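You operate a simulated robot arm through the tools that you are given. There is no shell and no other tool. Be economical: measure what you need, move in short steps, check, and stop when the job is done.

You run a simulated two-armed robot. Do the job below in one go: nothing can be reset, and whatever is moved stays where it is left.

JOB
Take the cap off the canister that says "41" on the top of the white table and lay it down there.

Only the result counts: the job must be done as asked and must still hold three seconds after the hand-in. Knocking over, shifting, dropping, spilling or breaking anything else fails it. A push-on lid holds only when it is set on centred and level and pressed home; a screw cap is set on level and turned clockwise until tight.

ROBOT AND FRAMES
Two 7-joint arms with two-finger parallel grippers on one trunk, on a base that drives. Base frame: it is fixed to the floor where the robot stands at the start and does not move with it; the origin is under the middle of the robot, x ahead of it, y to its left, z up. Units: mm, rad, N and s.
The left shoulder is at the start at [70, 163, 1170], the right one opposite. With the tool pointing down near the work surface each hand reaches from about 400 to 880 mm from the robot's upright axis, wherever it stands, measured 20 degrees to its own side. Payload 3.43 kg a hand.
The TCP of each hand is the grasp point between the finger pads, 34 mm short of the fingertips. In the tool frame z runs along the fingers and y along their closing line. The gripper opens to 128 mm. The fingers are 24 mm wide and 12 mm thick; the gripper's body (48 by 130 mm) begins 96 mm behind the TCP.
Orientation is told as [roll, pitch, yaw] about the base's x, y, z axes, in that order, counted from this pose: with the fingers straight down and closing along the base's y, the tool's x points along the base's -x, its y along +y and its z along -z.

CONTROLS
- The arms move only by the tool arm_command. It takes "left_steps", "right_steps" or both (then of equal length, played together; a hand with none holds still); each is one flat list of numbers, 7 for each row, row after row: the opening, from 0 (shut) to 1 (fully open), then the shift along the base's x, y, z in mm, then the turn, a rotation vector about the base's x, y, z in rad. In form: [claw, tx, ty, tz, rx, ry, rz, claw, tx, ty, tz, rx, ry, rz, ...]. A call has 1 to 12 rows; each row shifts and turns the commanded pose from where the row before left it. Each row takes 0.2 s and may step no farther than 50 mm and 0.15 rad from the row before; otherwise, or with a gripper value out of range, the whole call is refused. Where a pose cannot be reached the arm comes as near as it can. A force on the tool above 40 N (or 10 N above the force at the start of the call, whichever is more), or a blocked arm, ends the call early, and 0.2 s more pass. Each finger travels about 153 mm/s and halts on what it meets, pressing with about 33 N; the grip force reading is that of the motor and also rises with nothing between the fingers. The clock runs only during rows and for 0.2 s after the last one: add rows that do not move to give the fingers time. It gives the time, the measured TCP pose, the force on the tool (base axes), the opening and the grip force at its end, in the units of the frame above (readings bear some noise), with the torque about the TCP (base axes, N m) and any sound that the robot's microphone picked up.
- Cameras (640 x 400 px; columns grow to the right, rows downward): "scene" is now at [138.3, 17.8, 1400]; the picture's right is [0.19, -0.98, 0.00], its down [-0.54, -0.11, -0.84] and it looks along [0.82, 0.16, -0.55] (base axes); focal length 283 px, centre (320, 200). "left" rides on the left gripper at [76, 11, -160] in its tool frame; the picture's right is [-0.15, 0.99, 0.00], its down [-0.88, -0.13, -0.46] and it looks along [-0.45, -0.07, 0.89] (tool axes); focal length 234 px, centre (320, 200). "right" rides on the right gripper at [76, -11, -160] in its tool frame; the picture's right is [0.15, 0.99, 0.00], its down [-0.88, 0.13, -0.46] and it looks along [-0.45, 0.07, 0.89] (tool axes); focal length 234 px, centre (320, 200). There is no depth. A picture from a camera that has moved, and an enlarged one, comes with that camera's place and axes in the base frame and with its lens.
- camera(camera): a new picture of that camera. It takes no simulated time.
- raise_lower(by): slides the trunk up (or, below 0, down) by that many mm; the arms and the scene camera ride with it, the base frame stays. It gives what a move gives, with no picture.
- drive_base(legs): drives the robot by 1 to 6 legs, each [ahead, left, turn to the left] in mm, mm and rad, along the robot's own axes; the way and the turn of a leg run together, so that a leg with both is an arc; at most 1500 mm and 3.142 rad a leg. The arms and the cameras ride along, it lands a little off, and it stops where it bumps. It gives what a move gives.
- pan_tilt(pan, tilt): turns the head with the scene camera to pan (to the left, within 1.501 rad either way) and tilt (down, from -0.506 to 1.204), counted from straight ahead of the robot. It gives what a move gives.
- close_up(camera, box): a new picture of the part [left, top, right, bottom] of that camera's present view, enlarged. It takes no simulated time.
- sign_off(): hands the job in; it is judged then, once.

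Go step by step. Nothing tells you exact positions but the pictures and the camera data: compare them with the known pose of the tool, close in by small moves and look again before you grip or let go. The budget is 120 turns and 92 pictures, counting those below and the enlarged ones. Unless the task says otherwise, let go and move clear before handing in, and close with one line.

The tools are called after "Emit:" by a JSON object that holds its "fn" and its "kwargs". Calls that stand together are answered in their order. arm_command: Moves the arms, as the interface text tells. Its arguments: {"type":"object","properties":{"left_steps":{"type":"array","items":{"type":"number"}},"right_steps":{"type":"array","items":{"type":"number"}}},"required":[]} The other tools are called the same way: raise_lower (by) slides the trunk up or down; drive_base (legs) drives the base; pan_tilt (pan, tilt) turns the head that bears the scene camera; camera (camera) takes a picture; close_up (camera, box) takes an enlarged picture of a part of a camera's view; sign_off () hands the job in.

At the start:

```text
time: 0.0
left_tool_pos: [510.6, 511.1, 1126.3]
left_tool_rot: [0.0, 0.0, 0.0]
left_ft_force: [-0.5, -0.2, 0.6]
left_wrist_torque: [0.0, 0.01, 0.03]
left_gripper_width: 128.0
left_finger_force: 0.1
right_tool_pos: [515.4, -76.4, 1190.6]
right_tool_rot: [0.001, 0.001, 0.0]
right_ft_force: [-0.1, 0.3, 0.6]
right_wrist_torque: [0.05, 0.0, 0.02]
right_gripper_width: 128.0
right_finger_force: 0.0
trunk travel left (down, up): [-650.0, 290.0]
robot x, y, heading: [-2.9, 1.5, -0.001]
head pan, tilt: [0.194, 0.578]
```

scene: 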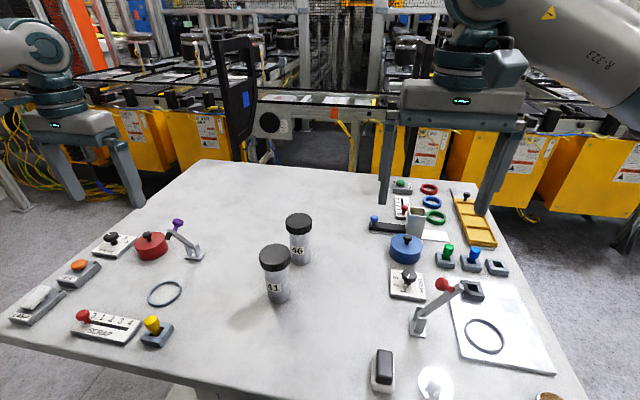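
right: 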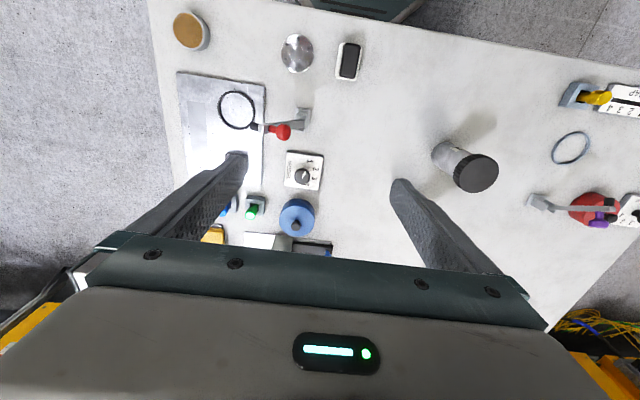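
left: 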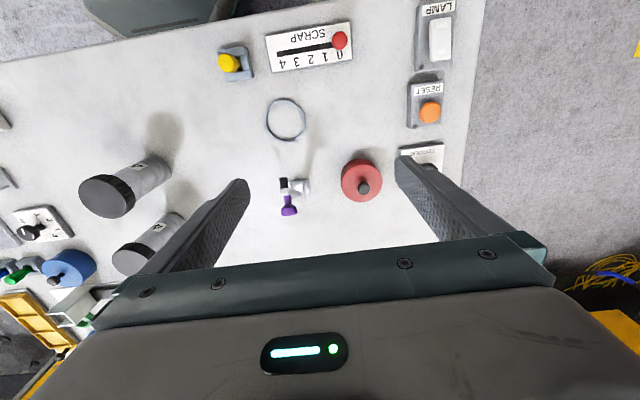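

Two black-capped canisters stand mid-table; the nearer seems to say "41", the farther "46". I look closer first.

Emit:
{"fn": "close_up", "kwargs": {"camera": "scene", "box": [230, 195, 350, 315]}}

Emit:
{"fn": "close_up", "kwargs": {"camera": "left", "box": [60, 130, 220, 290]}}

```text
3.33 times, centred on (290, 255) of scene
camera zoom: at [138.3, 17.8, 1400.0], right [0.19, -0.98, 0.0], down [-0.54, -0.11, -0.84], along [0.82, 0.16, -0.55], focal length 942 px, centre (420, 17)
```

zoom: 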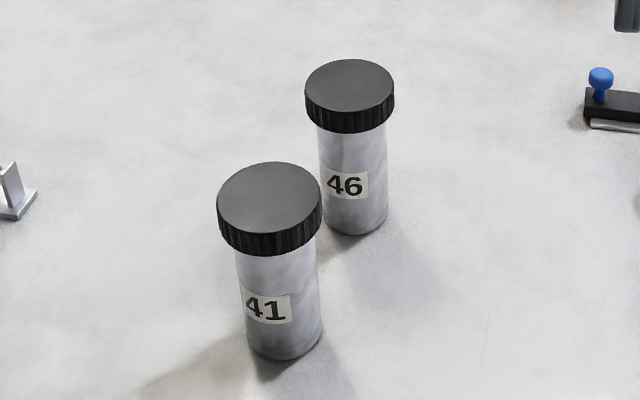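

```text
2.50 times, centred on (140, 210) of left
camera zoom: at [434.6, 521.3, 1285.7], right [0.15, 0.99, 0.0], down [0.88, -0.13, 0.46], along [0.45, -0.07, -0.89], focal length 585 px, centre (770, 175)
```

zoom: 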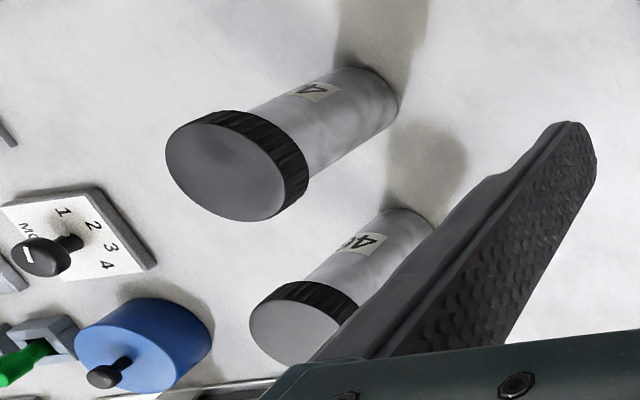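

The "41" canister's cap is at about (531, 191, 991), 64 mm across; the table is at about z=858. I bring the left hand over it at a safe height and look.

Emit:
{"fn": "arm_command", "kwargs": {"left_steps": [1, 3, -46, 0, 0, 0, 0, 1, 3, -46, 0, 0, 0, 0, 1, 3, -46, 0, 0, 0, 0, 1, 3, -46, 0, 0, 0, 0, 1, 3, -46, 0, 0, 0, 0, 1, 3, -45, 0, 0, 0, 0, 1, 3, -45, 0, 0, 0, 0, 1, 0, 0, 0, 0, 0, 0]}}

Emit:
{"fn": "camera", "kwargs": {"camera": "left"}}

Emit:
{"fn": "camera", "kwargs": {"camera": "scene"}}

Emit:
{"fn": "camera", "kwargs": {"camera": "right"}}

```text
time: 1.8
left_tool_pos: [531.0, 189.7, 1127.2]
left_tool_rot: [-0.001, 0.0, 0.003]
left_ft_force: [-0.5, 0.4, 0.0]
left_wrist_torque: [0.02, -0.03, -0.02]
left_gripper_width: 128.2
left_finger_force: 0.1
right_tool_pos: [513.7, -76.2, 1189.5]
right_tool_rot: [0.0, 0.001, 0.001]
right_ft_force: [-0.7, 0.4, 0.8]
right_wrist_torque: [0.0, -0.03, 0.0]
right_gripper_width: 128.3
right_finger_force: 0.1
trunk travel left (down, up): [-650.0, 290.0]
robot x, y, heading: [-2.6, 2.6, 0.001]
head pan, tilt: [0.194, 0.578]
```

```text
86 pictures are left
camera left: at [455.2, 200.5, 1287.3], right [0.15, 0.99, 0.0], down [0.88, -0.13, 0.46], along [0.45, -0.07, -0.89], focal length 234 px, centre (320, 200)
```

left: 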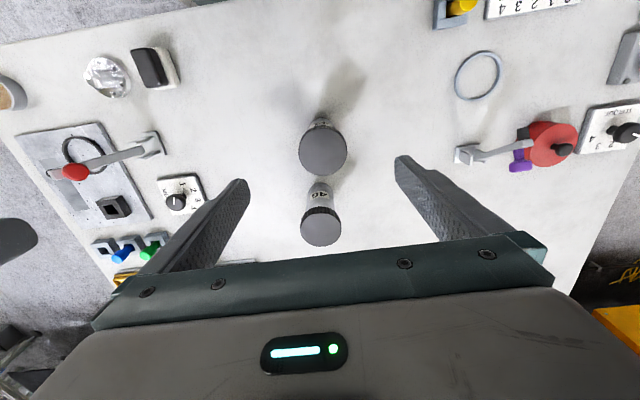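

```text
85 pictures are left
camera scene: at [137.1, 17.9, 1400.1], right [0.19, -0.98, 0.0], down [-0.54, -0.11, -0.84], along [0.82, 0.16, -0.55], focal length 283 px, centre (320, 200)
```

scene: 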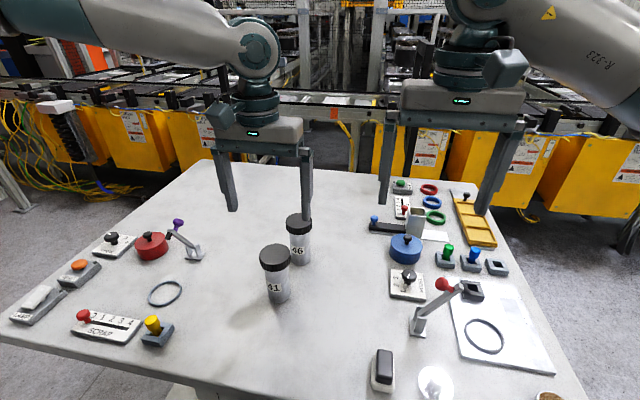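

```text
84 pictures are left
camera right: at [439.3, -87.8, 1350.8], right [-0.15, 0.99, 0.0], down [0.88, 0.13, 0.46], along [0.45, 0.07, -0.89], focal length 234 px, centre (320, 200)
```

right: 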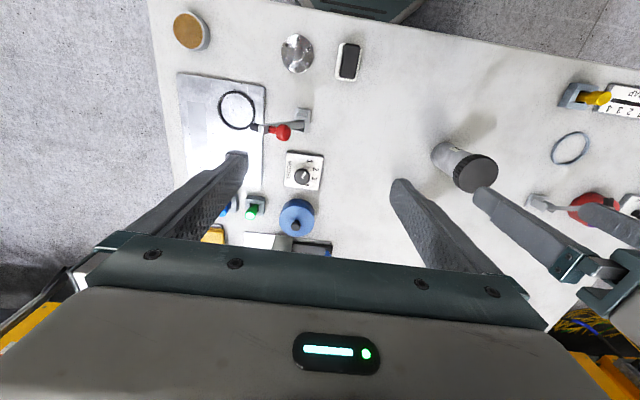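

Left hand is nearly over the cap, which I now put at about (535, 191). I go down part-way with closing along y and recheck.

Emit:
{"fn": "arm_command", "kwargs": {"left_steps": [1, 4, 1, -40, 0, 0, 0, 1, 0, 0, -42, 0, 0, 0, 1, 0, 0, 0, 0, 0, 0]}}

Emit:
{"fn": "camera", "kwargs": {"camera": "left"}}

Emit:
{"fn": "close_up", "kwargs": {"camera": "scene", "box": [200, 160, 360, 320]}}

```text
time: 2.6
left_tool_pos: [536.8, 190.0, 1045.0]
left_tool_rot: [0.001, -0.002, 0.002]
left_ft_force: [-0.2, 0.3, 0.2]
left_wrist_torque: [-0.04, -0.02, 0.0]
left_gripper_width: 127.9
left_finger_force: 0.1
right_tool_pos: [515.0, -77.0, 1189.9]
right_tool_rot: [0.001, 0.0, 0.0]
right_ft_force: [-0.3, -0.1, 0.1]
right_wrist_torque: [0.01, -0.01, 0.01]
right_gripper_width: 127.8
right_finger_force: 0.1
trunk travel left (down, up): [-650.0, 290.0]
robot x, y, heading: [-6.9, 3.1, -0.001]
head pan, tilt: [0.194, 0.578]
```

```text
83 pictures are left
camera left: at [459.6, 201.6, 1203.5], right [0.15, 0.99, 0.0], down [0.88, -0.13, 0.46], along [0.45, -0.07, -0.89], focal length 234 px, centre (320, 200)
```

left: 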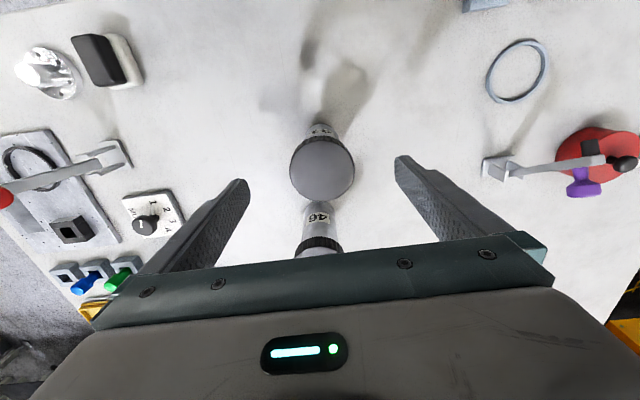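

```text
2.50 times, centred on (280, 240) of scene
camera zoom: at [137.6, 17.4, 1400.1], right [0.19, -0.98, 0.0], down [-0.54, -0.11, -0.84], along [0.82, 0.16, -0.55], focal length 707 px, centre (420, 100)
```

zoom: 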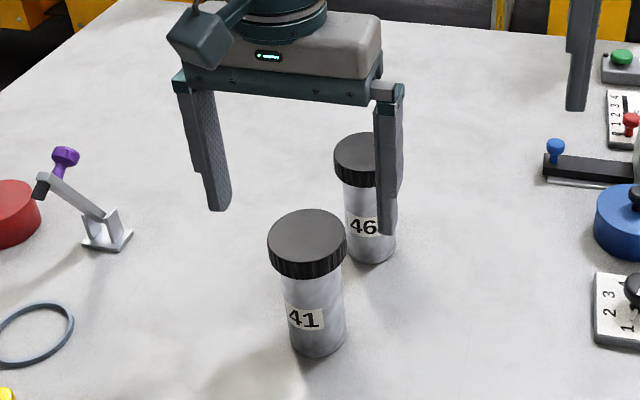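

Cap centre measures (535, 191.5), in line with the hand. I lower to straddle the cap, part-close and check.

Emit:
{"fn": "arm_command", "kwargs": {"left_steps": [1, -1, 1, -35, 0, 0, 0, 1, 0, 0, -30, 0, 0, 0, 0.6, 0, 0, 0, 0, 0, 0, 0.6, 0, 0, 0, 0, 0, 0]}}

Emit:
{"fn": "camera", "kwargs": {"camera": "left"}}

Emit:
{"fn": "close_up", "kwargs": {"camera": "scene", "box": [220, 180, 340, 320]}}

```text
time: 3.6
left_tool_pos: [534.7, 192.3, 979.2]
left_tool_rot: [0.0, 0.001, 0.0]
left_ft_force: [-0.2, -0.7, 0.1]
left_wrist_torque: [0.01, 0.01, -0.05]
left_gripper_width: 76.7
left_finger_force: 0.1
right_tool_pos: [516.2, -76.5, 1190.0]
right_tool_rot: [0.001, 0.0, 0.001]
right_ft_force: [0.7, 0.9, 0.1]
right_wrist_torque: [0.02, -0.01, 0.03]
right_gripper_width: 127.9
right_finger_force: 0.1
trunk travel left (down, up): [-650.0, 290.0]
robot x, y, heading: [-1.8, -1.4, -0.002]
head pan, tilt: [0.194, 0.578]
```

```text
81 pictures are left
camera left: at [459.9, 202.4, 1137.9], right [0.15, 0.99, 0.0], down [0.88, -0.13, 0.46], along [0.45, -0.07, -0.89], focal length 234 px, centre (320, 200)
```

left: 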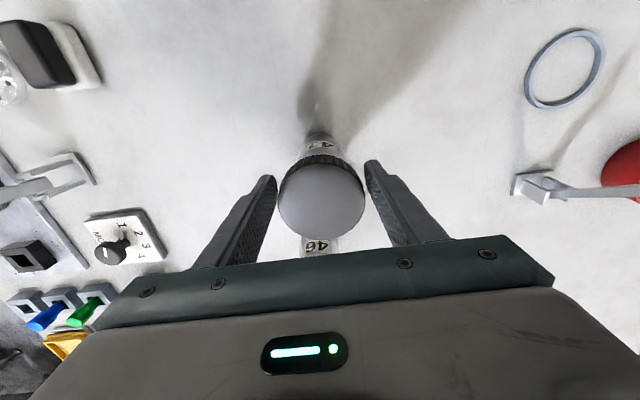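

```text
2.86 times, centred on (280, 250) of scene
camera zoom: at [138.6, 17.8, 1399.9], right [0.19, -0.98, 0.0], down [-0.54, -0.11, -0.84], along [0.82, 0.16, -0.55], focal length 808 px, centre (434, 57)
```

zoom: 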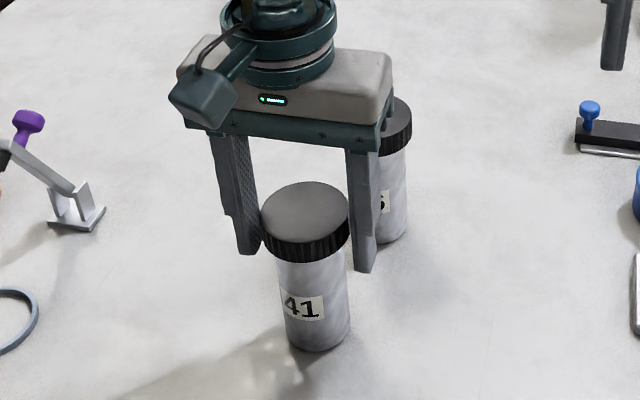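

Fingers straddle the cap evenly. I close on it.

Emit:
{"fn": "arm_command", "kwargs": {"left_steps": [0.5, -1, 0, 0, 0, 0, 0, 0.4, 0, 0, 0, 0, 0, 0, 0.3, 0, 0, 0, 0, 0, 0, 0.3, 0, 0, 0, 0, 0, 0]}}

Emit:
{"fn": "close_up", "kwargs": {"camera": "scene", "box": [220, 180, 340, 320]}}

```text
time: 4.6
left_tool_pos: [534.1, 190.9, 979.6]
left_tool_rot: [0.0, -0.001, 0.0]
left_ft_force: [1.6, 1.1, -0.4]
left_wrist_torque: [0.02, -0.1, -0.01]
left_gripper_width: 62.8
left_finger_force: 33.0
right_tool_pos: [515.4, -76.3, 1190.8]
right_tool_rot: [0.001, 0.001, 0.0]
right_ft_force: [0.1, 0.0, 0.4]
right_wrist_torque: [-0.02, 0.03, 0.01]
right_gripper_width: 127.6
right_finger_force: 0.1
trunk travel left (down, up): [-650.0, 290.0]
robot x, y, heading: [-2.2, 2.1, 0.001]
head pan, tilt: [0.194, 0.578]
```

```text
2.86 times, centred on (280, 250) of scene
camera zoom: at [138.5, 17.9, 1399.9], right [0.19, -0.98, 0.0], down [-0.54, -0.11, -0.84], along [0.82, 0.16, -0.55], focal length 808 px, centre (434, 57)
```

zoom: 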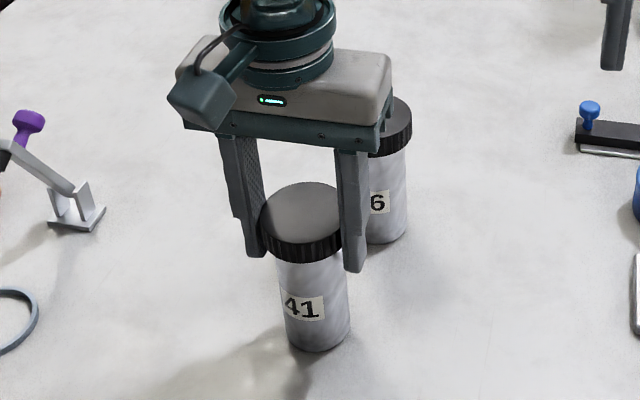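

Gripped at 62.8 mm. I turn counter-clockwise a little to see whether the cap turns on the body or carries it along.

Emit:
{"fn": "arm_command", "kwargs": {"left_steps": [0.3, 0, 0, 0, 0, 0, 0.08, 0.3, 0, 0, 0, 0, 0, 0.08, 0.3, 0, 0, 0, 0, 0, 0.08, 0.3, 0, 0, 0, 0, 0, 0.08]}}

Emit:
{"fn": "close_up", "kwargs": {"camera": "scene", "box": [220, 180, 340, 320]}}

```text
time: 5.6
left_tool_pos: [533.6, 191.9, 978.8]
left_tool_rot: [0.0, 0.0, 0.321]
left_ft_force: [-1.0, -0.6, -0.8]
left_wrist_torque: [-0.1, 0.18, -0.02]
left_gripper_width: 62.7
left_finger_force: 33.2
right_tool_pos: [515.0, -77.3, 1189.4]
right_tool_rot: [0.0, 0.0, 0.001]
right_ft_force: [0.2, -0.1, -0.1]
right_wrist_torque: [0.01, -0.01, 0.02]
right_gripper_width: 127.8
right_finger_force: 0.2
trunk travel left (down, up): [-650.0, 290.0]
robot x, y, heading: [-0.6, 1.6, -0.002]
head pan, tilt: [0.194, 0.578]
```

```text
2.86 times, centred on (280, 250) of scene
camera zoom: at [138.2, 17.7, 1400.0], right [0.19, -0.98, 0.0], down [-0.54, -0.11, -0.84], along [0.82, 0.16, -0.55], focal length 808 px, centre (434, 57)
```

zoom: 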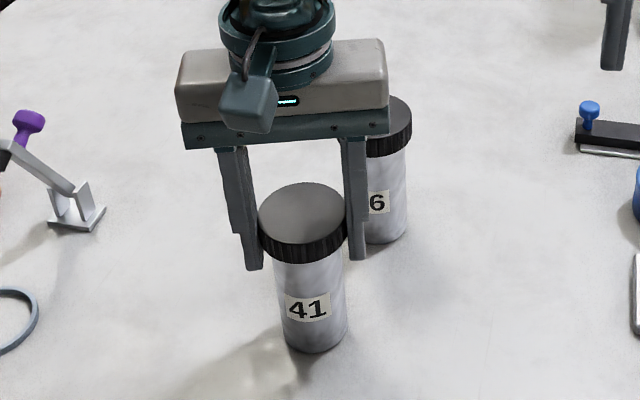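

The label shifts with the cap, so the whole canister turns: I need the right hand to hold the body. I turn back, let go, rise, and back the base up a bit to make room for both arms.

Emit:
{"fn": "arm_command", "kwargs": {"left_steps": [0.3, 0, 0, 0, 0, 0, -0.08, 0.3, 0, 0, 0, 0, 0, -0.08, 0.3, 0, 0, 0, 0, 0, -0.08, 0.3, 0, 0, 0, 0, 0, -0.08, 0.7, 0, 0, 0, 0, 0, 0, 1, 0, 0, 0, 0, 0, 0, 1, 0, 0, 30, 0, 0, 0, 1, 0, 0, 40, 0, 0, 0, 1, 0, 0, 40, 0, 0, 0, 1, 0, 0, 30, 0, 0, 0]}}

Emit:
{"fn": "drive_base", "kwargs": {"legs": [[-150, 0, 0]]}}

Emit:
{"fn": "camera", "kwargs": {"camera": "scene"}}

```text
time: 7.8
left_tool_pos: [532.2, 190.0, 1122.4]
left_tool_rot: [0.001, 0.0, 0.0]
left_ft_force: [0.1, 0.5, 0.1]
left_wrist_torque: [0.03, -0.02, 0.03]
left_gripper_width: 128.1
left_finger_force: 0.0
right_tool_pos: [515.2, -77.6, 1190.4]
right_tool_rot: [0.001, 0.001, 0.001]
right_ft_force: [-0.9, 0.2, -0.3]
right_wrist_torque: [-0.03, -0.03, -0.04]
right_gripper_width: 127.9
right_finger_force: 0.1
trunk travel left (down, up): [-650.0, 290.0]
robot x, y, heading: [6.0, -2.4, 0.002]
head pan, tilt: [0.194, 0.578]
```

```text
time: 9.2
left_tool_pos: [385.1, 189.5, 1122.6]
left_tool_rot: [0.0, 0.002, 0.001]
left_ft_force: [0.2, 0.6, 0.9]
left_wrist_torque: [0.0, 0.03, 0.0]
left_gripper_width: 127.9
left_finger_force: 0.0
right_tool_pos: [367.9, -78.1, 1188.3]
right_tool_rot: [0.001, 0.001, -0.001]
right_ft_force: [-0.2, -0.3, 0.7]
right_wrist_torque: [0.01, 0.01, 0.02]
right_gripper_width: 127.9
right_finger_force: 0.1
trunk travel left (down, up): [-650.0, 290.0]
robot x, y, heading: [-148.1, 0.5, -0.005]
head pan, tilt: [0.194, 0.578]
```

```text
77 pictures are left
camera scene: at [-9.7, 17.7, 1399.7], right [0.19, -0.98, 0.0], down [-0.54, -0.1, -0.84], along [0.82, 0.16, -0.55], focal length 283 px, centre (320, 200)
```

scene: 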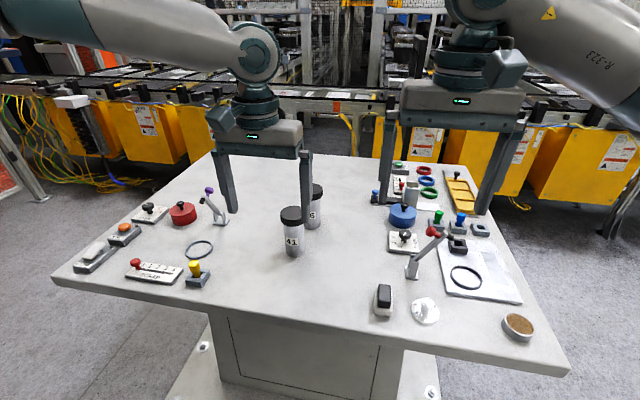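

Now I pitch the right hand forward, then yaw it left, high above the table, to prepare a side grasp on the body.

Emit:
{"fn": "arm_command", "kwargs": {"right_steps": [1, 15, 0, 0, 0, -0.137, 0, 1, 15, 0, 0, 0, -0.137, 0, 1, 15, 0, 0, 0, -0.137, 0, 1, 15, 0, 0, 0, -0.137, 0, 1, 15, 0, 0, 0, -0.137, 0, 1, 15, 0, 0, 0, -0.137, 0, 1, 15, 0, 0, 0, -0.137, 0, 1, 0, 0, 0, 0, 0, 0.13, 1, 0, 0, 0, 0, 0, 0.13, 1, 0, 0, 0, 0, 0, 0.13, 1, 0, 0, 0, 0, 0, 0.13, 1, 0, 0, 0, 0, 0, 0]}}

Emit:
{"fn": "camera", "kwargs": {"camera": "scene"}}

```text
time: 11.8
left_tool_pos: [383.5, 190.7, 1122.6]
left_tool_rot: [0.0, 0.0, -0.002]
left_ft_force: [-0.1, 0.1, -0.1]
left_wrist_torque: [-0.01, 0.02, 0.02]
left_gripper_width: 127.8
left_finger_force: 0.0
right_tool_pos: [470.1, -76.1, 1188.7]
right_tool_rot: [0.003, -0.957, 0.518]
right_ft_force: [0.2, -0.1, 0.3]
right_wrist_torque: [0.04, 0.03, -0.03]
right_gripper_width: 128.1
right_finger_force: 0.1
trunk travel left (down, up): [-650.0, 290.0]
robot x, y, heading: [-152.1, -3.2, -0.0]
head pan, tilt: [0.194, 0.578]
```

```text
76 pictures are left
camera scene: at [-11.1, 18.5, 1399.9], right [0.19, -0.98, 0.0], down [-0.54, -0.11, -0.84], along [0.82, 0.16, -0.55], focal length 283 px, centre (320, 200)
```

scene: 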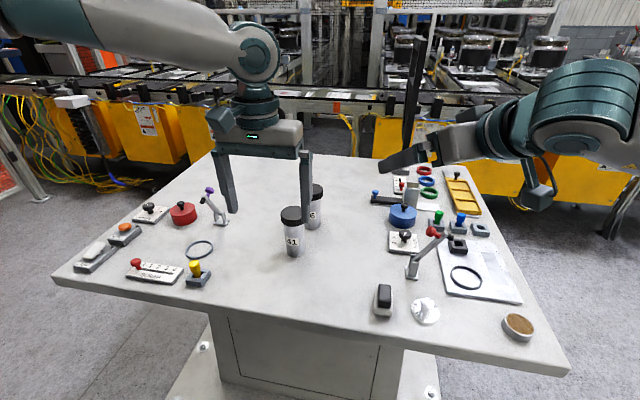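

The tilted pose is reachable. I move the left hand aside and bring the right hand down toward the near side of the canister.

Emit:
{"fn": "arm_command", "kwargs": {"left_steps": [1, 37, 40, 0, 0, 0, 0, 1, 37, 40, 0, 0, 0, 0, 1, 37, 40, 0, 0, 0, 0, 1, 37, 40, 0, 0, 0, 0, 1, 0, 0, 0, 0, 0, 0, 1, 0, 0, 0, 0, 0, 0, 1, 0, 0, 0, 0, 0, 0], "right_steps": [1, 0, 0, 0, 0, 0, 0, 1, -5, 35, -20, 0, 0, 0, 1, -5, 36, -20, 0, 0, 0, 1, -5, 36, -20, 0, 0, 0, 1, -5, 36, -40, 0, 0, 0, 1, -5, 36, -40, 0, 0, 0, 1, -5, 33, -40, 0, 0, 0]}}

Emit:
{"fn": "camera", "kwargs": {"camera": "scene"}}

Emit:
{"fn": "camera", "kwargs": {"camera": "right"}}

```text
refused: row 1 steps farther than a row can; nothing moved
```

```text
75 pictures are left
camera scene: at [-11.1, 18.5, 1399.9], right [0.19, -0.98, 0.0], down [-0.54, -0.11, -0.84], along [0.82, 0.16, -0.55], focal length 283 px, centre (320, 200)
```

scene: 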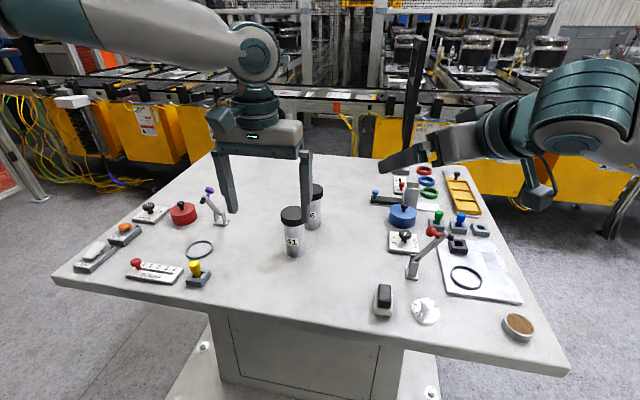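

```text
74 pictures are left
camera right: at [325.9, -172.9, 1219.8], right [-0.57, 0.82, -0.12], down [0.05, 0.18, 0.98], along [0.82, 0.55, -0.14], focal length 234 px, centre (320, 200)
```

right: 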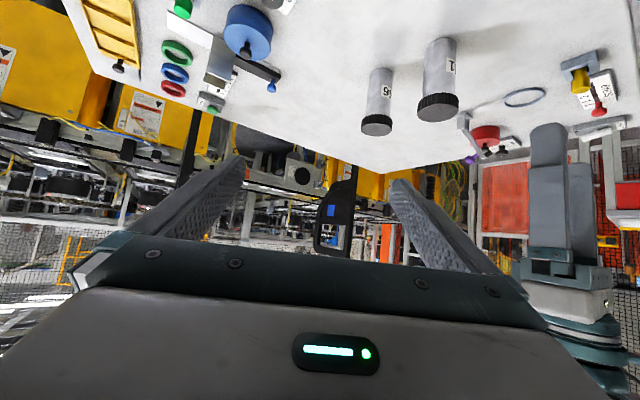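

A row was too long; I resend with shorter steps.

Emit:
{"fn": "arm_command", "kwargs": {"left_steps": [1, 30, 32, 0, 0, 0, 0, 1, 30, 32, 0, 0, 0, 0, 1, 30, 32, 0, 0, 0, 0, 1, 30, 32, 0, 0, 0, 0, 1, 29, 32, 0, 0, 0, 0, 1, 0, 0, 0, 0, 0, 0, 1, 0, 0, 0, 0, 0, 0, 1, 0, 0, 0, 0, 0, 0], "right_steps": [1, 0, 0, 0, 0, 0, 0, 1, -4, 30, -20, 0, 0, 0, 1, -4, 30, -20, 0, 0, 0, 1, -4, 30, -20, 0, 0, 0, 1, -5, 30, -30, 0, 0, 0, 1, -5, 30, -30, 0, 0, 0, 1, -5, 30, -30, 0, 0, 0, 1, -5, 32, -35, 0, 0, 0]}}

Emit:
{"fn": "camera", "kwargs": {"camera": "scene"}}

Emit:
{"fn": "camera", "kwargs": {"camera": "right"}}

```text
time: 13.6
left_tool_pos: [534.6, 351.3, 1120.1]
left_tool_rot: [-0.002, 0.002, 0.0]
left_ft_force: [0.6, 0.2, 0.5]
left_wrist_torque: [-0.03, 0.05, 0.0]
left_gripper_width: 127.9
left_finger_force: 0.1
right_tool_pos: [439.8, 134.2, 1004.1]
right_tool_rot: [0.001, -0.959, 0.516]
right_ft_force: [0.4, -0.6, -0.6]
right_wrist_torque: [0.0, -0.01, -0.04]
right_gripper_width: 128.1
right_finger_force: 0.1
trunk travel left (down, up): [-650.0, 290.0]
robot x, y, heading: [-148.4, 0.7, 0.001]
head pan, tilt: [0.194, 0.578]
```

```text
73 pictures are left
camera scene: at [-10.3, 19.4, 1399.9], right [0.19, -0.98, 0.0], down [-0.54, -0.11, -0.84], along [0.82, 0.16, -0.55], focal length 283 px, centre (320, 200)
```

scene: 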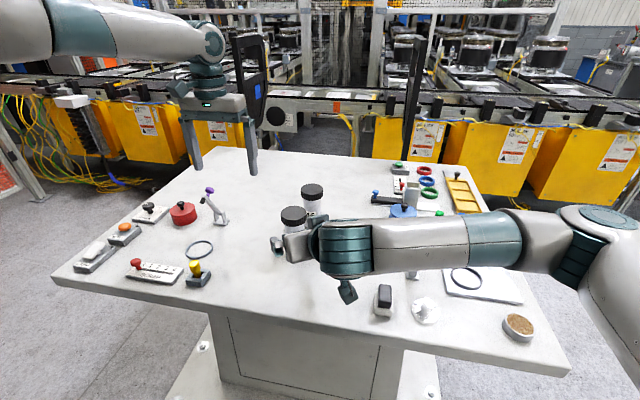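

```text
72 pictures are left
camera right: at [295.5, 38.3, 1034.0], right [-0.56, 0.82, -0.12], down [0.05, 0.18, 0.98], along [0.82, 0.55, -0.14], focal length 234 px, centre (320, 200)
```

right: 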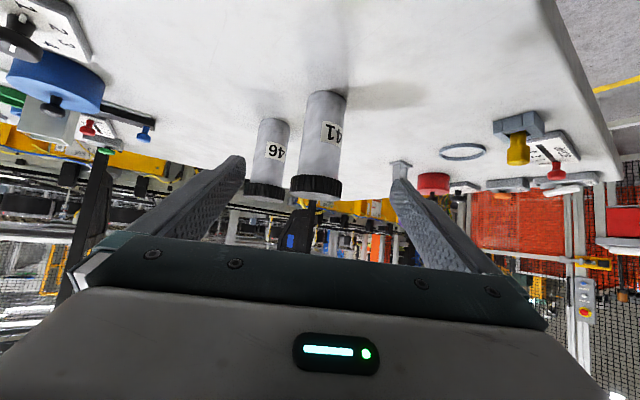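

The right hand is well lined up, but its forearm passes over the red lever; I check heights with the left camera.

Emit:
{"fn": "camera", "kwargs": {"camera": "left"}}

Emit:
{"fn": "pan_tilt", "kwargs": {"pan": -0.2, "tilt": 0.75}}

Emit:
{"fn": "camera", "kwargs": {"camera": "scene"}}

```text
71 pictures are left
camera left: at [459.0, 361.8, 1280.0], right [0.15, 0.99, 0.0], down [0.88, -0.13, 0.46], along [0.45, -0.07, -0.89], focal length 234 px, centre (320, 200)
```

left: 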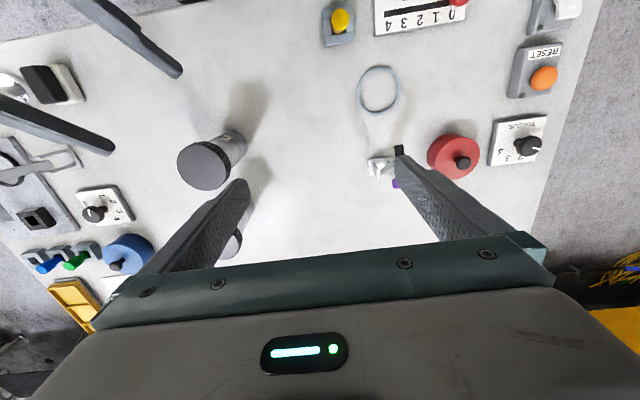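

```text
time: 14.4
left_tool_pos: [534.3, 349.7, 1121.3]
left_tool_rot: [-0.001, 0.0, -0.001]
left_ft_force: [-0.3, -0.5, 0.4]
left_wrist_torque: [0.01, -0.01, -0.04]
left_gripper_width: 128.0
left_finger_force: 0.1
right_tool_pos: [439.7, 133.5, 1005.8]
right_tool_rot: [0.003, -0.959, 0.519]
right_ft_force: [0.3, 0.5, 0.7]
right_wrist_torque: [-0.01, -0.01, 0.01]
right_gripper_width: 127.8
right_finger_force: 0.1
trunk travel left (down, up): [-650.0, 290.0]
robot x, y, heading: [-148.4, 1.1, -0.003]
head pan, tilt: [-0.201, 0.75]
```

```text
70 pictures are left
camera scene: at [-17.3, -15.9, 1385.2], right [-0.2, -0.98, 0.0], down [-0.67, 0.14, -0.73], along [0.72, -0.15, -0.68], focal length 283 px, centre (320, 200)
```

scene: 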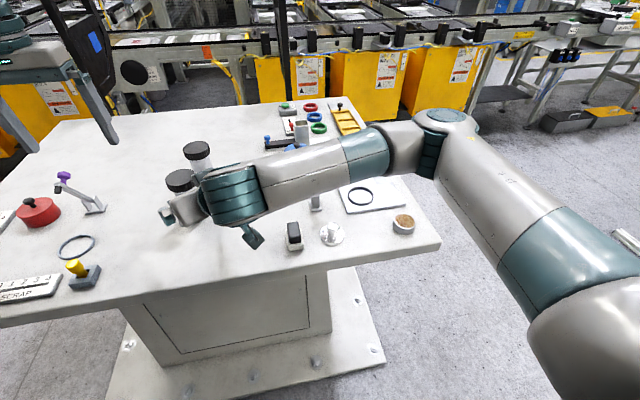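

The elbow sits out to the right and the forearm would come near the lever. Raising the trunk will lift the elbow and forearm; then I bring the right hand back down.

Emit:
{"fn": "raise_lower", "kwargs": {"by": 150}}

Emit:
{"fn": "arm_command", "kwargs": {"right_steps": [1, 0, 0, -40, 0, 0, 0, 1, 0, 0, -40, 0, 0, 0, 1, 0, 0, -40, 0, 0, 0, 1, 0, 0, -40, 0, 0, 0, 1, 0, 0, 0, 0, 0, 0]}}

Emit:
{"fn": "camera", "kwargs": {"camera": "scene"}}

Emit:
{"fn": "camera", "kwargs": {"camera": "right"}}

```text
time: 16.2
left_tool_pos: [533.5, 349.5, 1272.2]
left_tool_rot: [0.001, -0.002, -0.002]
left_ft_force: [0.0, -0.7, 0.3]
left_wrist_torque: [0.0, 0.03, -0.02]
left_gripper_width: 128.0
left_finger_force: 0.2
right_tool_pos: [439.2, 132.7, 1154.2]
right_tool_rot: [0.004, -0.958, 0.518]
right_ft_force: [0.1, 0.5, 0.4]
right_wrist_torque: [-0.01, -0.02, -0.03]
right_gripper_width: 128.1
right_finger_force: 0.1
trunk travel left (down, up): [-800.0, 140.0]
robot x, y, heading: [-149.0, 0.2, 0.0]
head pan, tilt: [-0.201, 0.75]
```

```text
time: 17.4
left_tool_pos: [534.1, 347.6, 1271.8]
left_tool_rot: [0.002, 0.0, -0.002]
left_ft_force: [-0.1, -0.3, 0.0]
left_wrist_torque: [0.04, 0.01, -0.01]
left_gripper_width: 127.9
left_finger_force: 0.1
right_tool_pos: [439.8, 131.0, 1003.8]
right_tool_rot: [0.004, -0.958, 0.515]
right_ft_force: [-0.6, -0.3, 0.8]
right_wrist_torque: [-0.01, 0.03, 0.04]
right_gripper_width: 128.3
right_finger_force: 0.0
right hand out of reach, approached as far as the arm can: row 4
trunk travel left (down, up): [-800.0, 140.0]
robot x, y, heading: [-146.1, 2.4, -0.003]
head pan, tilt: [-0.201, 0.75]
```

```text
69 pictures are left
camera scene: at [-17.2, -16.9, 1535.1], right [-0.2, -0.98, 0.0], down [-0.67, 0.14, -0.73], along [0.72, -0.15, -0.68], focal length 283 px, centre (320, 200)
```

scene: 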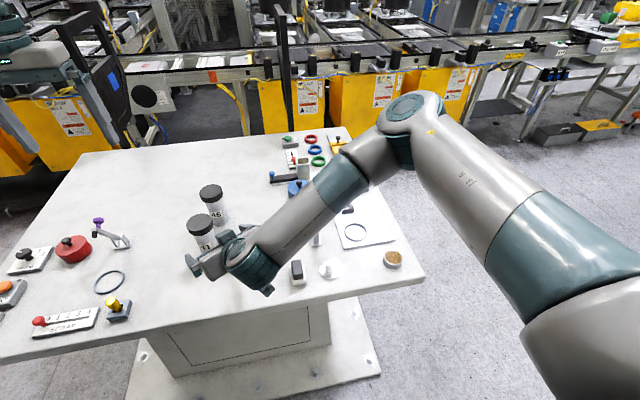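

```text
68 pictures are left
camera right: at [294.4, 35.2, 1033.7], right [-0.56, 0.82, -0.12], down [0.05, 0.18, 0.98], along [0.82, 0.55, -0.14], focal length 234 px, centre (320, 200)
```

right: 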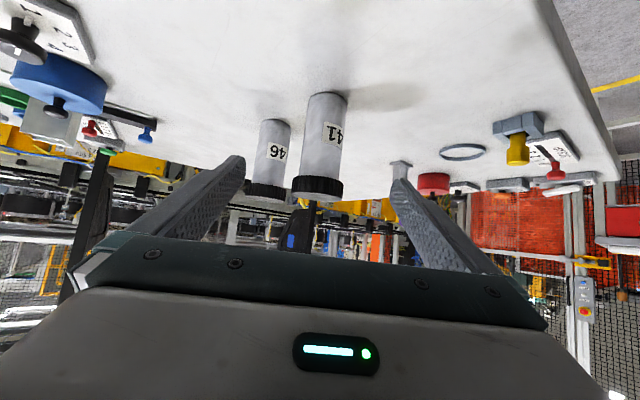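

The wrist is at its limit with this slope; lowering the trunk by 95 mm carries the whole pose down to grip height with the forearm still sloping up clear of the lever.

Emit:
{"fn": "raise_lower", "kwargs": {"by": -95}}

Emit:
{"fn": "camera", "kwargs": {"camera": "scene"}}

Emit:
{"fn": "camera", "kwargs": {"camera": "right"}}

Emit:
{"fn": "camera", "kwargs": {"camera": "left"}}

```text
time: 18.7
left_tool_pos: [534.1, 348.5, 1177.3]
left_tool_rot: [0.001, 0.0, -0.004]
left_ft_force: [0.5, 0.1, -0.5]
left_wrist_torque: [-0.01, -0.02, -0.01]
left_gripper_width: 128.1
left_finger_force: 0.0
right_tool_pos: [439.3, 132.8, 908.2]
right_tool_rot: [0.004, -0.958, 0.518]
right_ft_force: [0.6, 0.3, -0.9]
right_wrist_torque: [0.01, -0.03, -0.03]
right_gripper_width: 128.3
right_finger_force: 0.1
trunk travel left (down, up): [-705.0, 235.0]
robot x, y, heading: [-148.9, 1.6, -0.005]
head pan, tilt: [-0.201, 0.75]
```

```text
67 pictures are left
camera scene: at [-17.6, -16.3, 1440.2], right [-0.2, -0.98, 0.0], down [-0.67, 0.14, -0.73], along [0.72, -0.15, -0.68], focal length 283 px, centre (320, 200)
```

scene: 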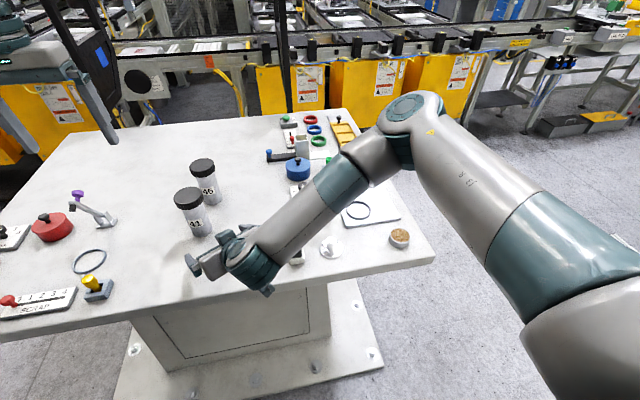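

```text
66 pictures are left
camera right: at [294.0, 35.7, 939.1], right [-0.56, 0.82, -0.12], down [0.05, 0.18, 0.98], along [0.82, 0.55, -0.14], focal length 234 px, centre (320, 200)
```

right: 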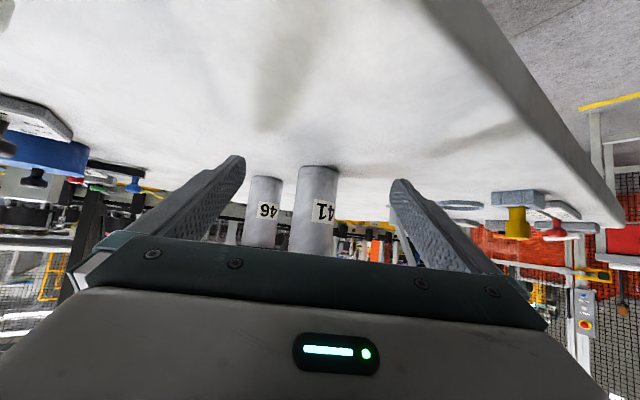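

```text
65 pictures are left
camera left: at [457.9, 359.9, 1336.3], right [0.15, 0.99, 0.0], down [0.88, -0.13, 0.46], along [0.45, -0.07, -0.89], focal length 234 px, centre (320, 200)
```

left: 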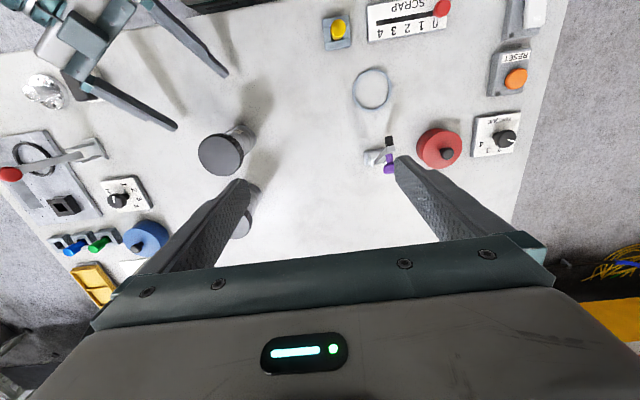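

The forearm is now clear, and the open fingers point at the 41 body. I advance about 60 mm and check.

Emit:
{"fn": "arm_command", "kwargs": {"right_steps": [1, 25.5, 16, 0, 0, 0, 0, 1, 25.5, 16, 0, 0, 0, 0, 1, 0, 0, 0, 0, 0, 0]}}

Emit:
{"fn": "camera", "kwargs": {"camera": "right"}}

Emit:
{"fn": "close_up", "kwargs": {"camera": "left", "box": [40, 0, 280, 240]}}

```text
time: 19.5
left_tool_pos: [533.8, 349.3, 1176.8]
left_tool_rot: [0.002, 0.001, -0.001]
left_ft_force: [0.5, -0.4, 0.6]
left_wrist_torque: [0.04, -0.02, 0.0]
left_gripper_width: 128.1
left_finger_force: 0.0
right_tool_pos: [488.3, 163.2, 908.7]
right_tool_rot: [0.003, -0.956, 0.517]
right_ft_force: [-0.1, -0.3, -0.3]
right_wrist_torque: [0.01, -0.01, -0.01]
right_gripper_width: 128.3
right_finger_force: 0.1
trunk travel left (down, up): [-705.0, 235.0]
robot x, y, heading: [-150.7, 1.0, -0.0]
head pan, tilt: [-0.201, 0.75]
```

```text
64 pictures are left
camera right: at [343.7, 67.4, 939.8], right [-0.56, 0.82, -0.12], down [0.05, 0.18, 0.98], along [0.82, 0.55, -0.14], focal length 234 px, centre (320, 200)
```

right: 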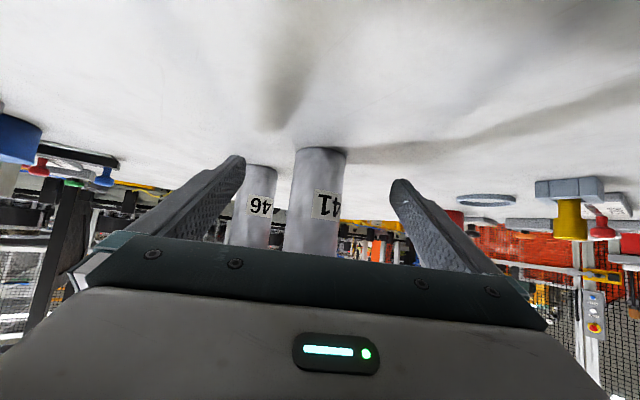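

```text
1.67 times, centred on (160, 120) of left
camera zoom: at [457.8, 359.8, 1336.2], right [0.15, 0.99, 0.0], down [0.88, -0.13, 0.46], along [0.45, -0.07, -0.89], focal length 390 px, centre (587, 333)
```

zoom: 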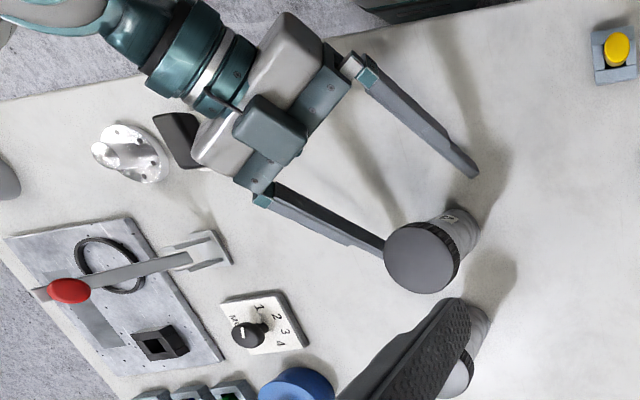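

Aligned within a few mm. I advance the rest so the body is between the pads, then part-close and check centring.

Emit:
{"fn": "arm_command", "kwargs": {"right_steps": [1, 22, 12.5, 0, 0, 0, 0, 1, 22, 12, 0, 0, 0, 0, 0.6, 0, 0, 0, 0, 0, 0, 0.55, 0, 0, 0, 0, 0, 0]}}

Emit:
{"fn": "camera", "kwargs": {"camera": "right"}}

Emit:
{"fn": "close_up", "kwargs": {"camera": "left", "box": [100, 40, 280, 200]}}

```text
time: 20.5
left_tool_pos: [534.2, 348.5, 1176.4]
left_tool_rot: [0.0, 0.0, -0.001]
left_ft_force: [0.3, -0.4, -0.4]
left_wrist_torque: [-0.01, 0.0, 0.01]
left_gripper_width: 128.1
left_finger_force: 0.1
right_tool_pos: [533.8, 187.9, 908.9]
right_tool_rot: [0.003, -0.958, 0.517]
right_ft_force: [-0.3, 0.5, -0.5]
right_wrist_torque: [-0.02, -0.03, 0.0]
right_gripper_width: 70.2
right_finger_force: 0.2
trunk travel left (down, up): [-705.0, 235.0]
robot x, y, heading: [-146.5, -0.7, -0.005]
head pan, tilt: [-0.201, 0.75]
```

```text
62 pictures are left
camera right: at [388.6, 93.0, 940.2], right [-0.56, 0.82, -0.12], down [0.05, 0.18, 0.98], along [0.82, 0.55, -0.14], focal length 234 px, centre (320, 200)
```

right: 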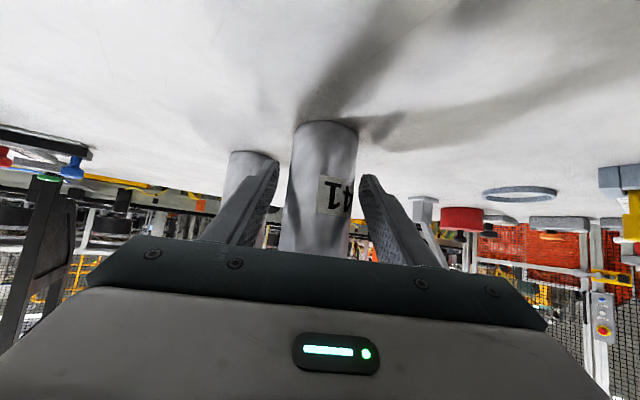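

```text
2.50 times, centred on (190, 120) of left
camera zoom: at [458.2, 360.3, 1335.9], right [0.15, 0.99, 0.0], down [0.88, -0.13, 0.46], along [0.45, -0.07, -0.89], focal length 585 px, centre (645, 400)
```

zoom: 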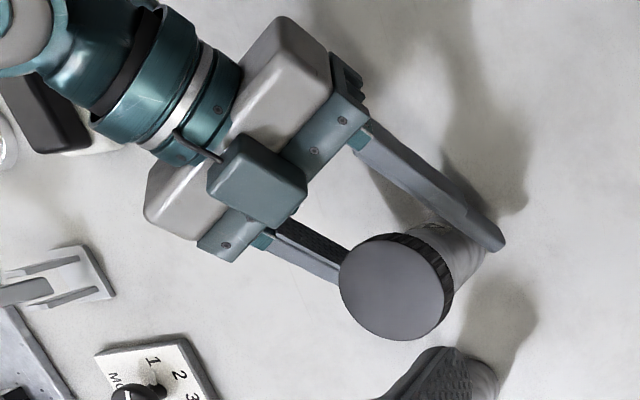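

The body sits centred between the fingers. I close the right hand on it.

Emit:
{"fn": "arm_command", "kwargs": {"right_steps": [0.45, 0, 0, 0, 0, 0, 0, 0.35, 0, 0, 0, 0, 0, 0, 0.25, 0, 0, 0, 0, 0, 0, 0.25, 0, 0, 0, 0, 0, 0]}}

Emit:
{"fn": "camera", "kwargs": {"camera": "right"}}

Emit:
{"fn": "close_up", "kwargs": {"camera": "left", "box": [100, 40, 280, 200]}}

```text
time: 21.5
left_tool_pos: [534.1, 349.1, 1176.1]
left_tool_rot: [0.0, 0.0, -0.003]
left_ft_force: [-0.3, -0.2, -0.7]
left_wrist_torque: [0.0, -0.01, 0.0]
left_gripper_width: 127.9
left_finger_force: 0.0
right_tool_pos: [533.6, 189.0, 909.5]
right_tool_rot: [0.002, -0.958, 0.516]
right_ft_force: [-1.3, 0.4, 0.8]
right_wrist_torque: [-0.03, -0.02, -0.04]
right_gripper_width: 50.2
right_finger_force: 32.7
trunk travel left (down, up): [-705.0, 235.0]
robot x, y, heading: [-149.3, 1.9, -0.003]
head pan, tilt: [-0.201, 0.75]
```

```text
60 pictures are left
camera right: at [388.4, 92.8, 940.4], right [-0.56, 0.82, -0.12], down [0.05, 0.18, 0.98], along [0.82, 0.55, -0.14], focal length 234 px, centre (320, 200)
```

right: 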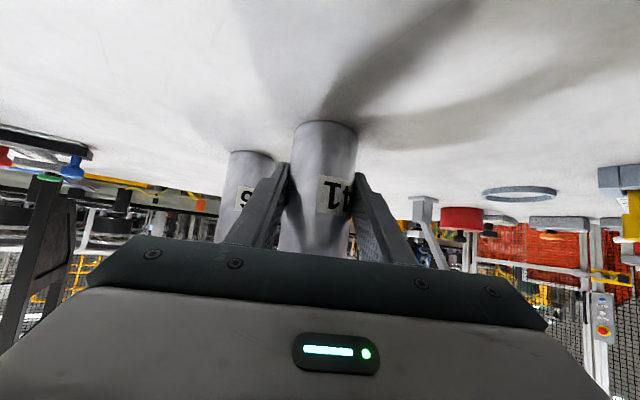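

```text
2.50 times, centred on (190, 120) of left
camera zoom: at [458.0, 360.3, 1336.0], right [0.15, 0.99, 0.0], down [0.88, -0.13, 0.46], along [0.45, -0.07, -0.89], focal length 585 px, centre (645, 400)
```

zoom: 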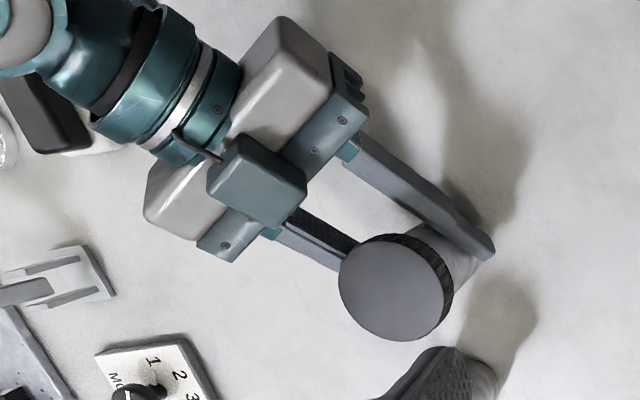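

Body held (50 mm). Before bringing the left hand in I check how high the right hand's top box stands near the cap.

Emit:
{"fn": "pan_tilt", "kwargs": {"pan": 0.25, "tilt": 0.65}}

Emit:
{"fn": "close_up", "kwargs": {"camera": "scene", "box": [220, 150, 420, 300]}}

```text
time: 22.4
left_tool_pos: [533.7, 349.7, 1176.6]
left_tool_rot: [0.001, -0.002, -0.002]
left_ft_force: [-0.9, 0.0, 0.4]
left_wrist_torque: [0.0, 0.01, -0.04]
left_gripper_width: 127.9
left_finger_force: 0.1
right_tool_pos: [532.7, 189.3, 909.3]
right_tool_rot: [0.004, -0.958, 0.518]
right_ft_force: [-1.9, 0.5, 0.3]
right_wrist_torque: [-0.06, 0.03, 0.0]
right_gripper_width: 50.2
right_finger_force: 33.3
trunk travel left (down, up): [-705.0, 235.0]
robot x, y, heading: [-148.4, 0.4, -0.003]
head pan, tilt: [0.25, 0.649]
```

```text
2.67 times, centred on (320, 225) of scene
camera zoom: at [-14.4, 22.0, 1448.7], right [0.24, -0.97, 0.0], down [-0.59, -0.15, -0.8], along [0.77, 0.19, -0.6], focal length 754 px, centre (320, 133)
```

zoom: 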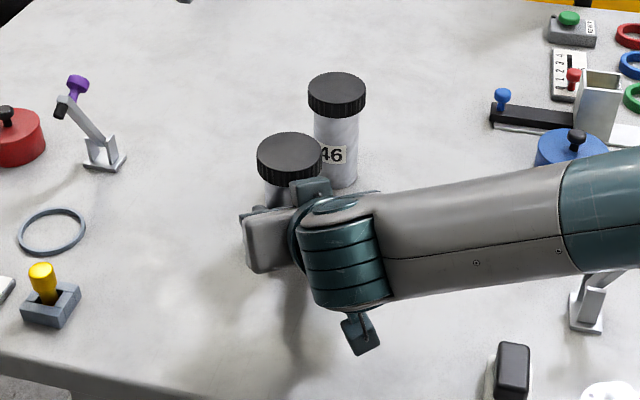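

The right hand's top box lies ~75 mm from the cap axis and below ~1010, so the left fingers have room. I bring the left hand above the cap with a narrowed opening and turned clockwise for more unscrewing range.

Emit:
{"fn": "arm_command", "kwargs": {"left_steps": [0.7, 0, -40, -10, 0, 0, -0.1, 0.7, 0, -40, -10, 0, 0, -0.1, 0.7, 0, -40, -10, 0, 0, -0.1, 0.7, 0, -38, -10, 0, 0, -0.1, 0.7, 0, 0, -40, 0, 0, -0.1, 0.7, 0, 0, -40, 0, 0, -0.1, 0.7, 0, 0, 0, 0, 0, 0]}}

Emit:
{"fn": "camera", "kwargs": {"camera": "left"}}

Emit:
{"fn": "close_up", "kwargs": {"camera": "scene", "box": [220, 100, 420, 300]}}

```text
time: 24.0
left_tool_pos: [507.5, 216.8, 1057.8]
left_tool_rot: [-0.001, -0.001, -0.602]
left_ft_force: [0.0, -0.1, -0.4]
left_wrist_torque: [-0.03, 0.0, 0.0]
left_gripper_width: 89.7
left_finger_force: 0.0
left hand out of reach, approached as far as the arm can: row 3, 4, 6
right_tool_pos: [532.9, 188.8, 910.6]
right_tool_rot: [0.003, -0.958, 0.516]
right_ft_force: [-0.3, 0.0, -0.2]
right_wrist_torque: [-0.04, -0.06, -0.02]
right_gripper_width: 50.3
right_finger_force: 32.8
trunk travel left (down, up): [-705.0, 235.0]
robot x, y, heading: [-146.0, -0.4, -0.003]
head pan, tilt: [0.25, 0.649]
```

```text
57 pictures are left
camera left: at [451.3, 269.3, 1216.4], right [0.68, 0.73, 0.0], down [0.65, -0.61, 0.46], along [0.34, -0.31, -0.89], focal length 234 px, centre (320, 200)
```

left: 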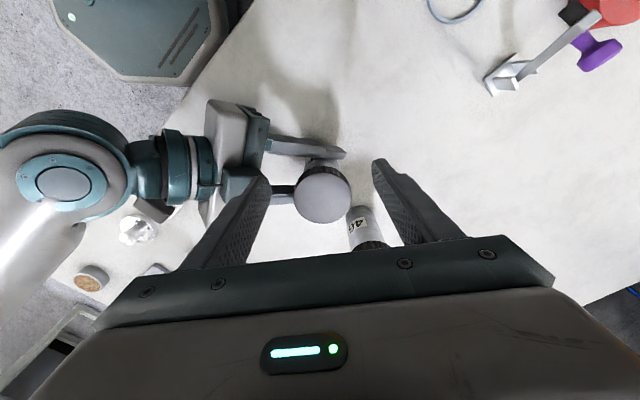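

```text
2.00 times, centred on (320, 200) of scene
camera zoom: at [-14.2, 21.9, 1448.7], right [0.24, -0.97, 0.0], down [-0.59, -0.15, -0.8], along [0.77, 0.2, -0.6], focal length 566 px, centre (320, 200)
```

zoom: 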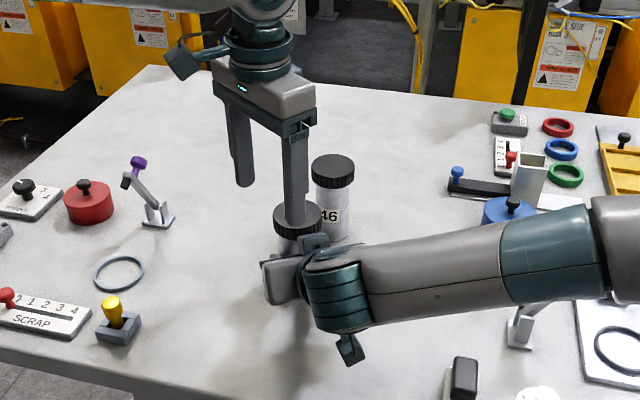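

The clockwise yaw is out of reach for the left arm there. I turn it back toward zero and see where it settles.

Emit:
{"fn": "arm_command", "kwargs": {"left_steps": [0.7, 0, 0, 10, 0, 0, 0.12, 0.7, 0, 0, 0, 0, 0, 0.12, 0.7, 0, 0, 0, 0, 0, 0.12, 0.7, 0, 0, 0, 0, 0, 0.12, 0.7, 0, 0, 0, 0, 0, 0.12, 0.7, 0, 0, 0, 0, 0, 0]}}

```text
time: 25.4
left_tool_pos: [506.0, 217.3, 1066.8]
left_tool_rot: [-0.001, -0.001, 0.0]
left_ft_force: [-0.7, 0.5, -0.9]
left_wrist_torque: [0.03, 0.02, 0.01]
left_gripper_width: 89.4
left_finger_force: 0.1
right_tool_pos: [533.3, 188.6, 909.9]
right_tool_rot: [0.003, -0.957, 0.516]
right_ft_force: [-0.5, -1.5, -1.2]
right_wrist_torque: [-0.07, 0.03, 0.0]
right_gripper_width: 50.1
right_finger_force: 33.0
trunk travel left (down, up): [-705.0, 235.0]
robot x, y, heading: [-146.5, 0.8, -0.004]
head pan, tilt: [0.25, 0.649]
```

Commanded poses follow the reached ones. I now shift above the cap at yaw 0 and look.

Emit:
{"fn": "arm_command", "kwargs": {"left_steps": [0.7, 14, -13, 0, 0, 0, 0, 0.7, 14, -13, 0, 0, 0, 0, 0.7, 0, 0, 0, 0, 0, 0]}}

Emit:
{"fn": "camera", "kwargs": {"camera": "left"}}

```text
time: 26.2
left_tool_pos: [509.7, 215.8, 1072.2]
left_tool_rot: [0.0, 0.001, -0.001]
left_ft_force: [-0.5, -0.3, -0.1]
left_wrist_torque: [-0.01, 0.02, -0.03]
left_gripper_width: 89.6
left_finger_force: 0.1
left hand out of reach, approached as far as the arm can: row 1, 2
right_tool_pos: [533.5, 189.1, 908.9]
right_tool_rot: [0.003, -0.958, 0.516]
right_ft_force: [-1.5, -0.2, -0.7]
right_wrist_torque: [-0.06, -0.02, -0.03]
right_gripper_width: 50.1
right_finger_force: 33.1
trunk travel left (down, up): [-705.0, 235.0]
robot x, y, heading: [-148.0, -1.4, -0.002]
head pan, tilt: [0.25, 0.649]
```

```text
55 pictures are left
camera left: at [433.5, 226.4, 1232.0], right [0.15, 0.99, 0.0], down [0.88, -0.13, 0.46], along [0.45, -0.07, -0.89], focal length 234 px, centre (320, 200)
```

left: 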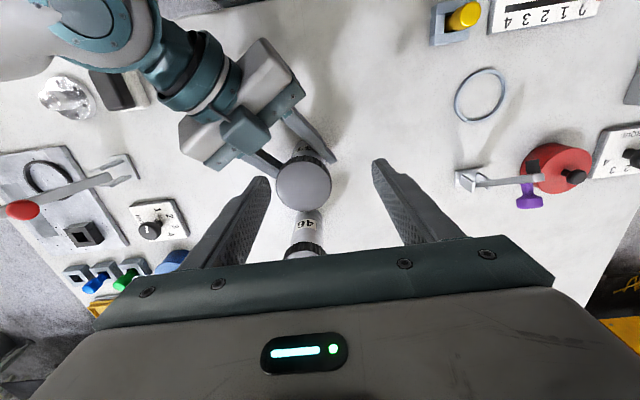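

Still blocked, likely by a wrist or elbow limit left from the earlier turn. I try with a counter-clockwise yaw and stepping in from above.

Emit:
{"fn": "arm_command", "kwargs": {"left_steps": [0.7, 0, 0, 30, 0, 0, 0.12, 0.7, 0, 0, 20, 0, 0, 0.12, 0.7, 0, 0, 0, 0, 0, 0.12, 0.7, 8, -8, 0, 0, 0, 0.12, 0.7, 8, -8, 0, 0, 0, 0, 0.7, 8, -8, 0, 0, 0, 0, 0.7, 0, 0, 0, 0, 0, 0]}}

```text
time: 27.8
left_tool_pos: [513.1, 212.4, 1119.8]
left_tool_rot: [-0.002, 0.001, 0.48]
left_ft_force: [-0.4, -0.4, -0.5]
left_wrist_torque: [0.02, 0.0, 0.01]
left_gripper_width: 89.6
left_finger_force: 0.1
left hand out of reach, approached as far as the arm can: row 4, 5, 6
right_tool_pos: [533.0, 189.0, 909.3]
right_tool_rot: [0.005, -0.957, 0.517]
right_ft_force: [-1.6, -0.2, -0.2]
right_wrist_torque: [-0.04, -0.01, 0.01]
right_gripper_width: 50.3
right_finger_force: 33.4
trunk travel left (down, up): [-705.0, 235.0]
robot x, y, heading: [-149.1, -0.6, 0.001]
head pan, tilt: [0.25, 0.649]
```

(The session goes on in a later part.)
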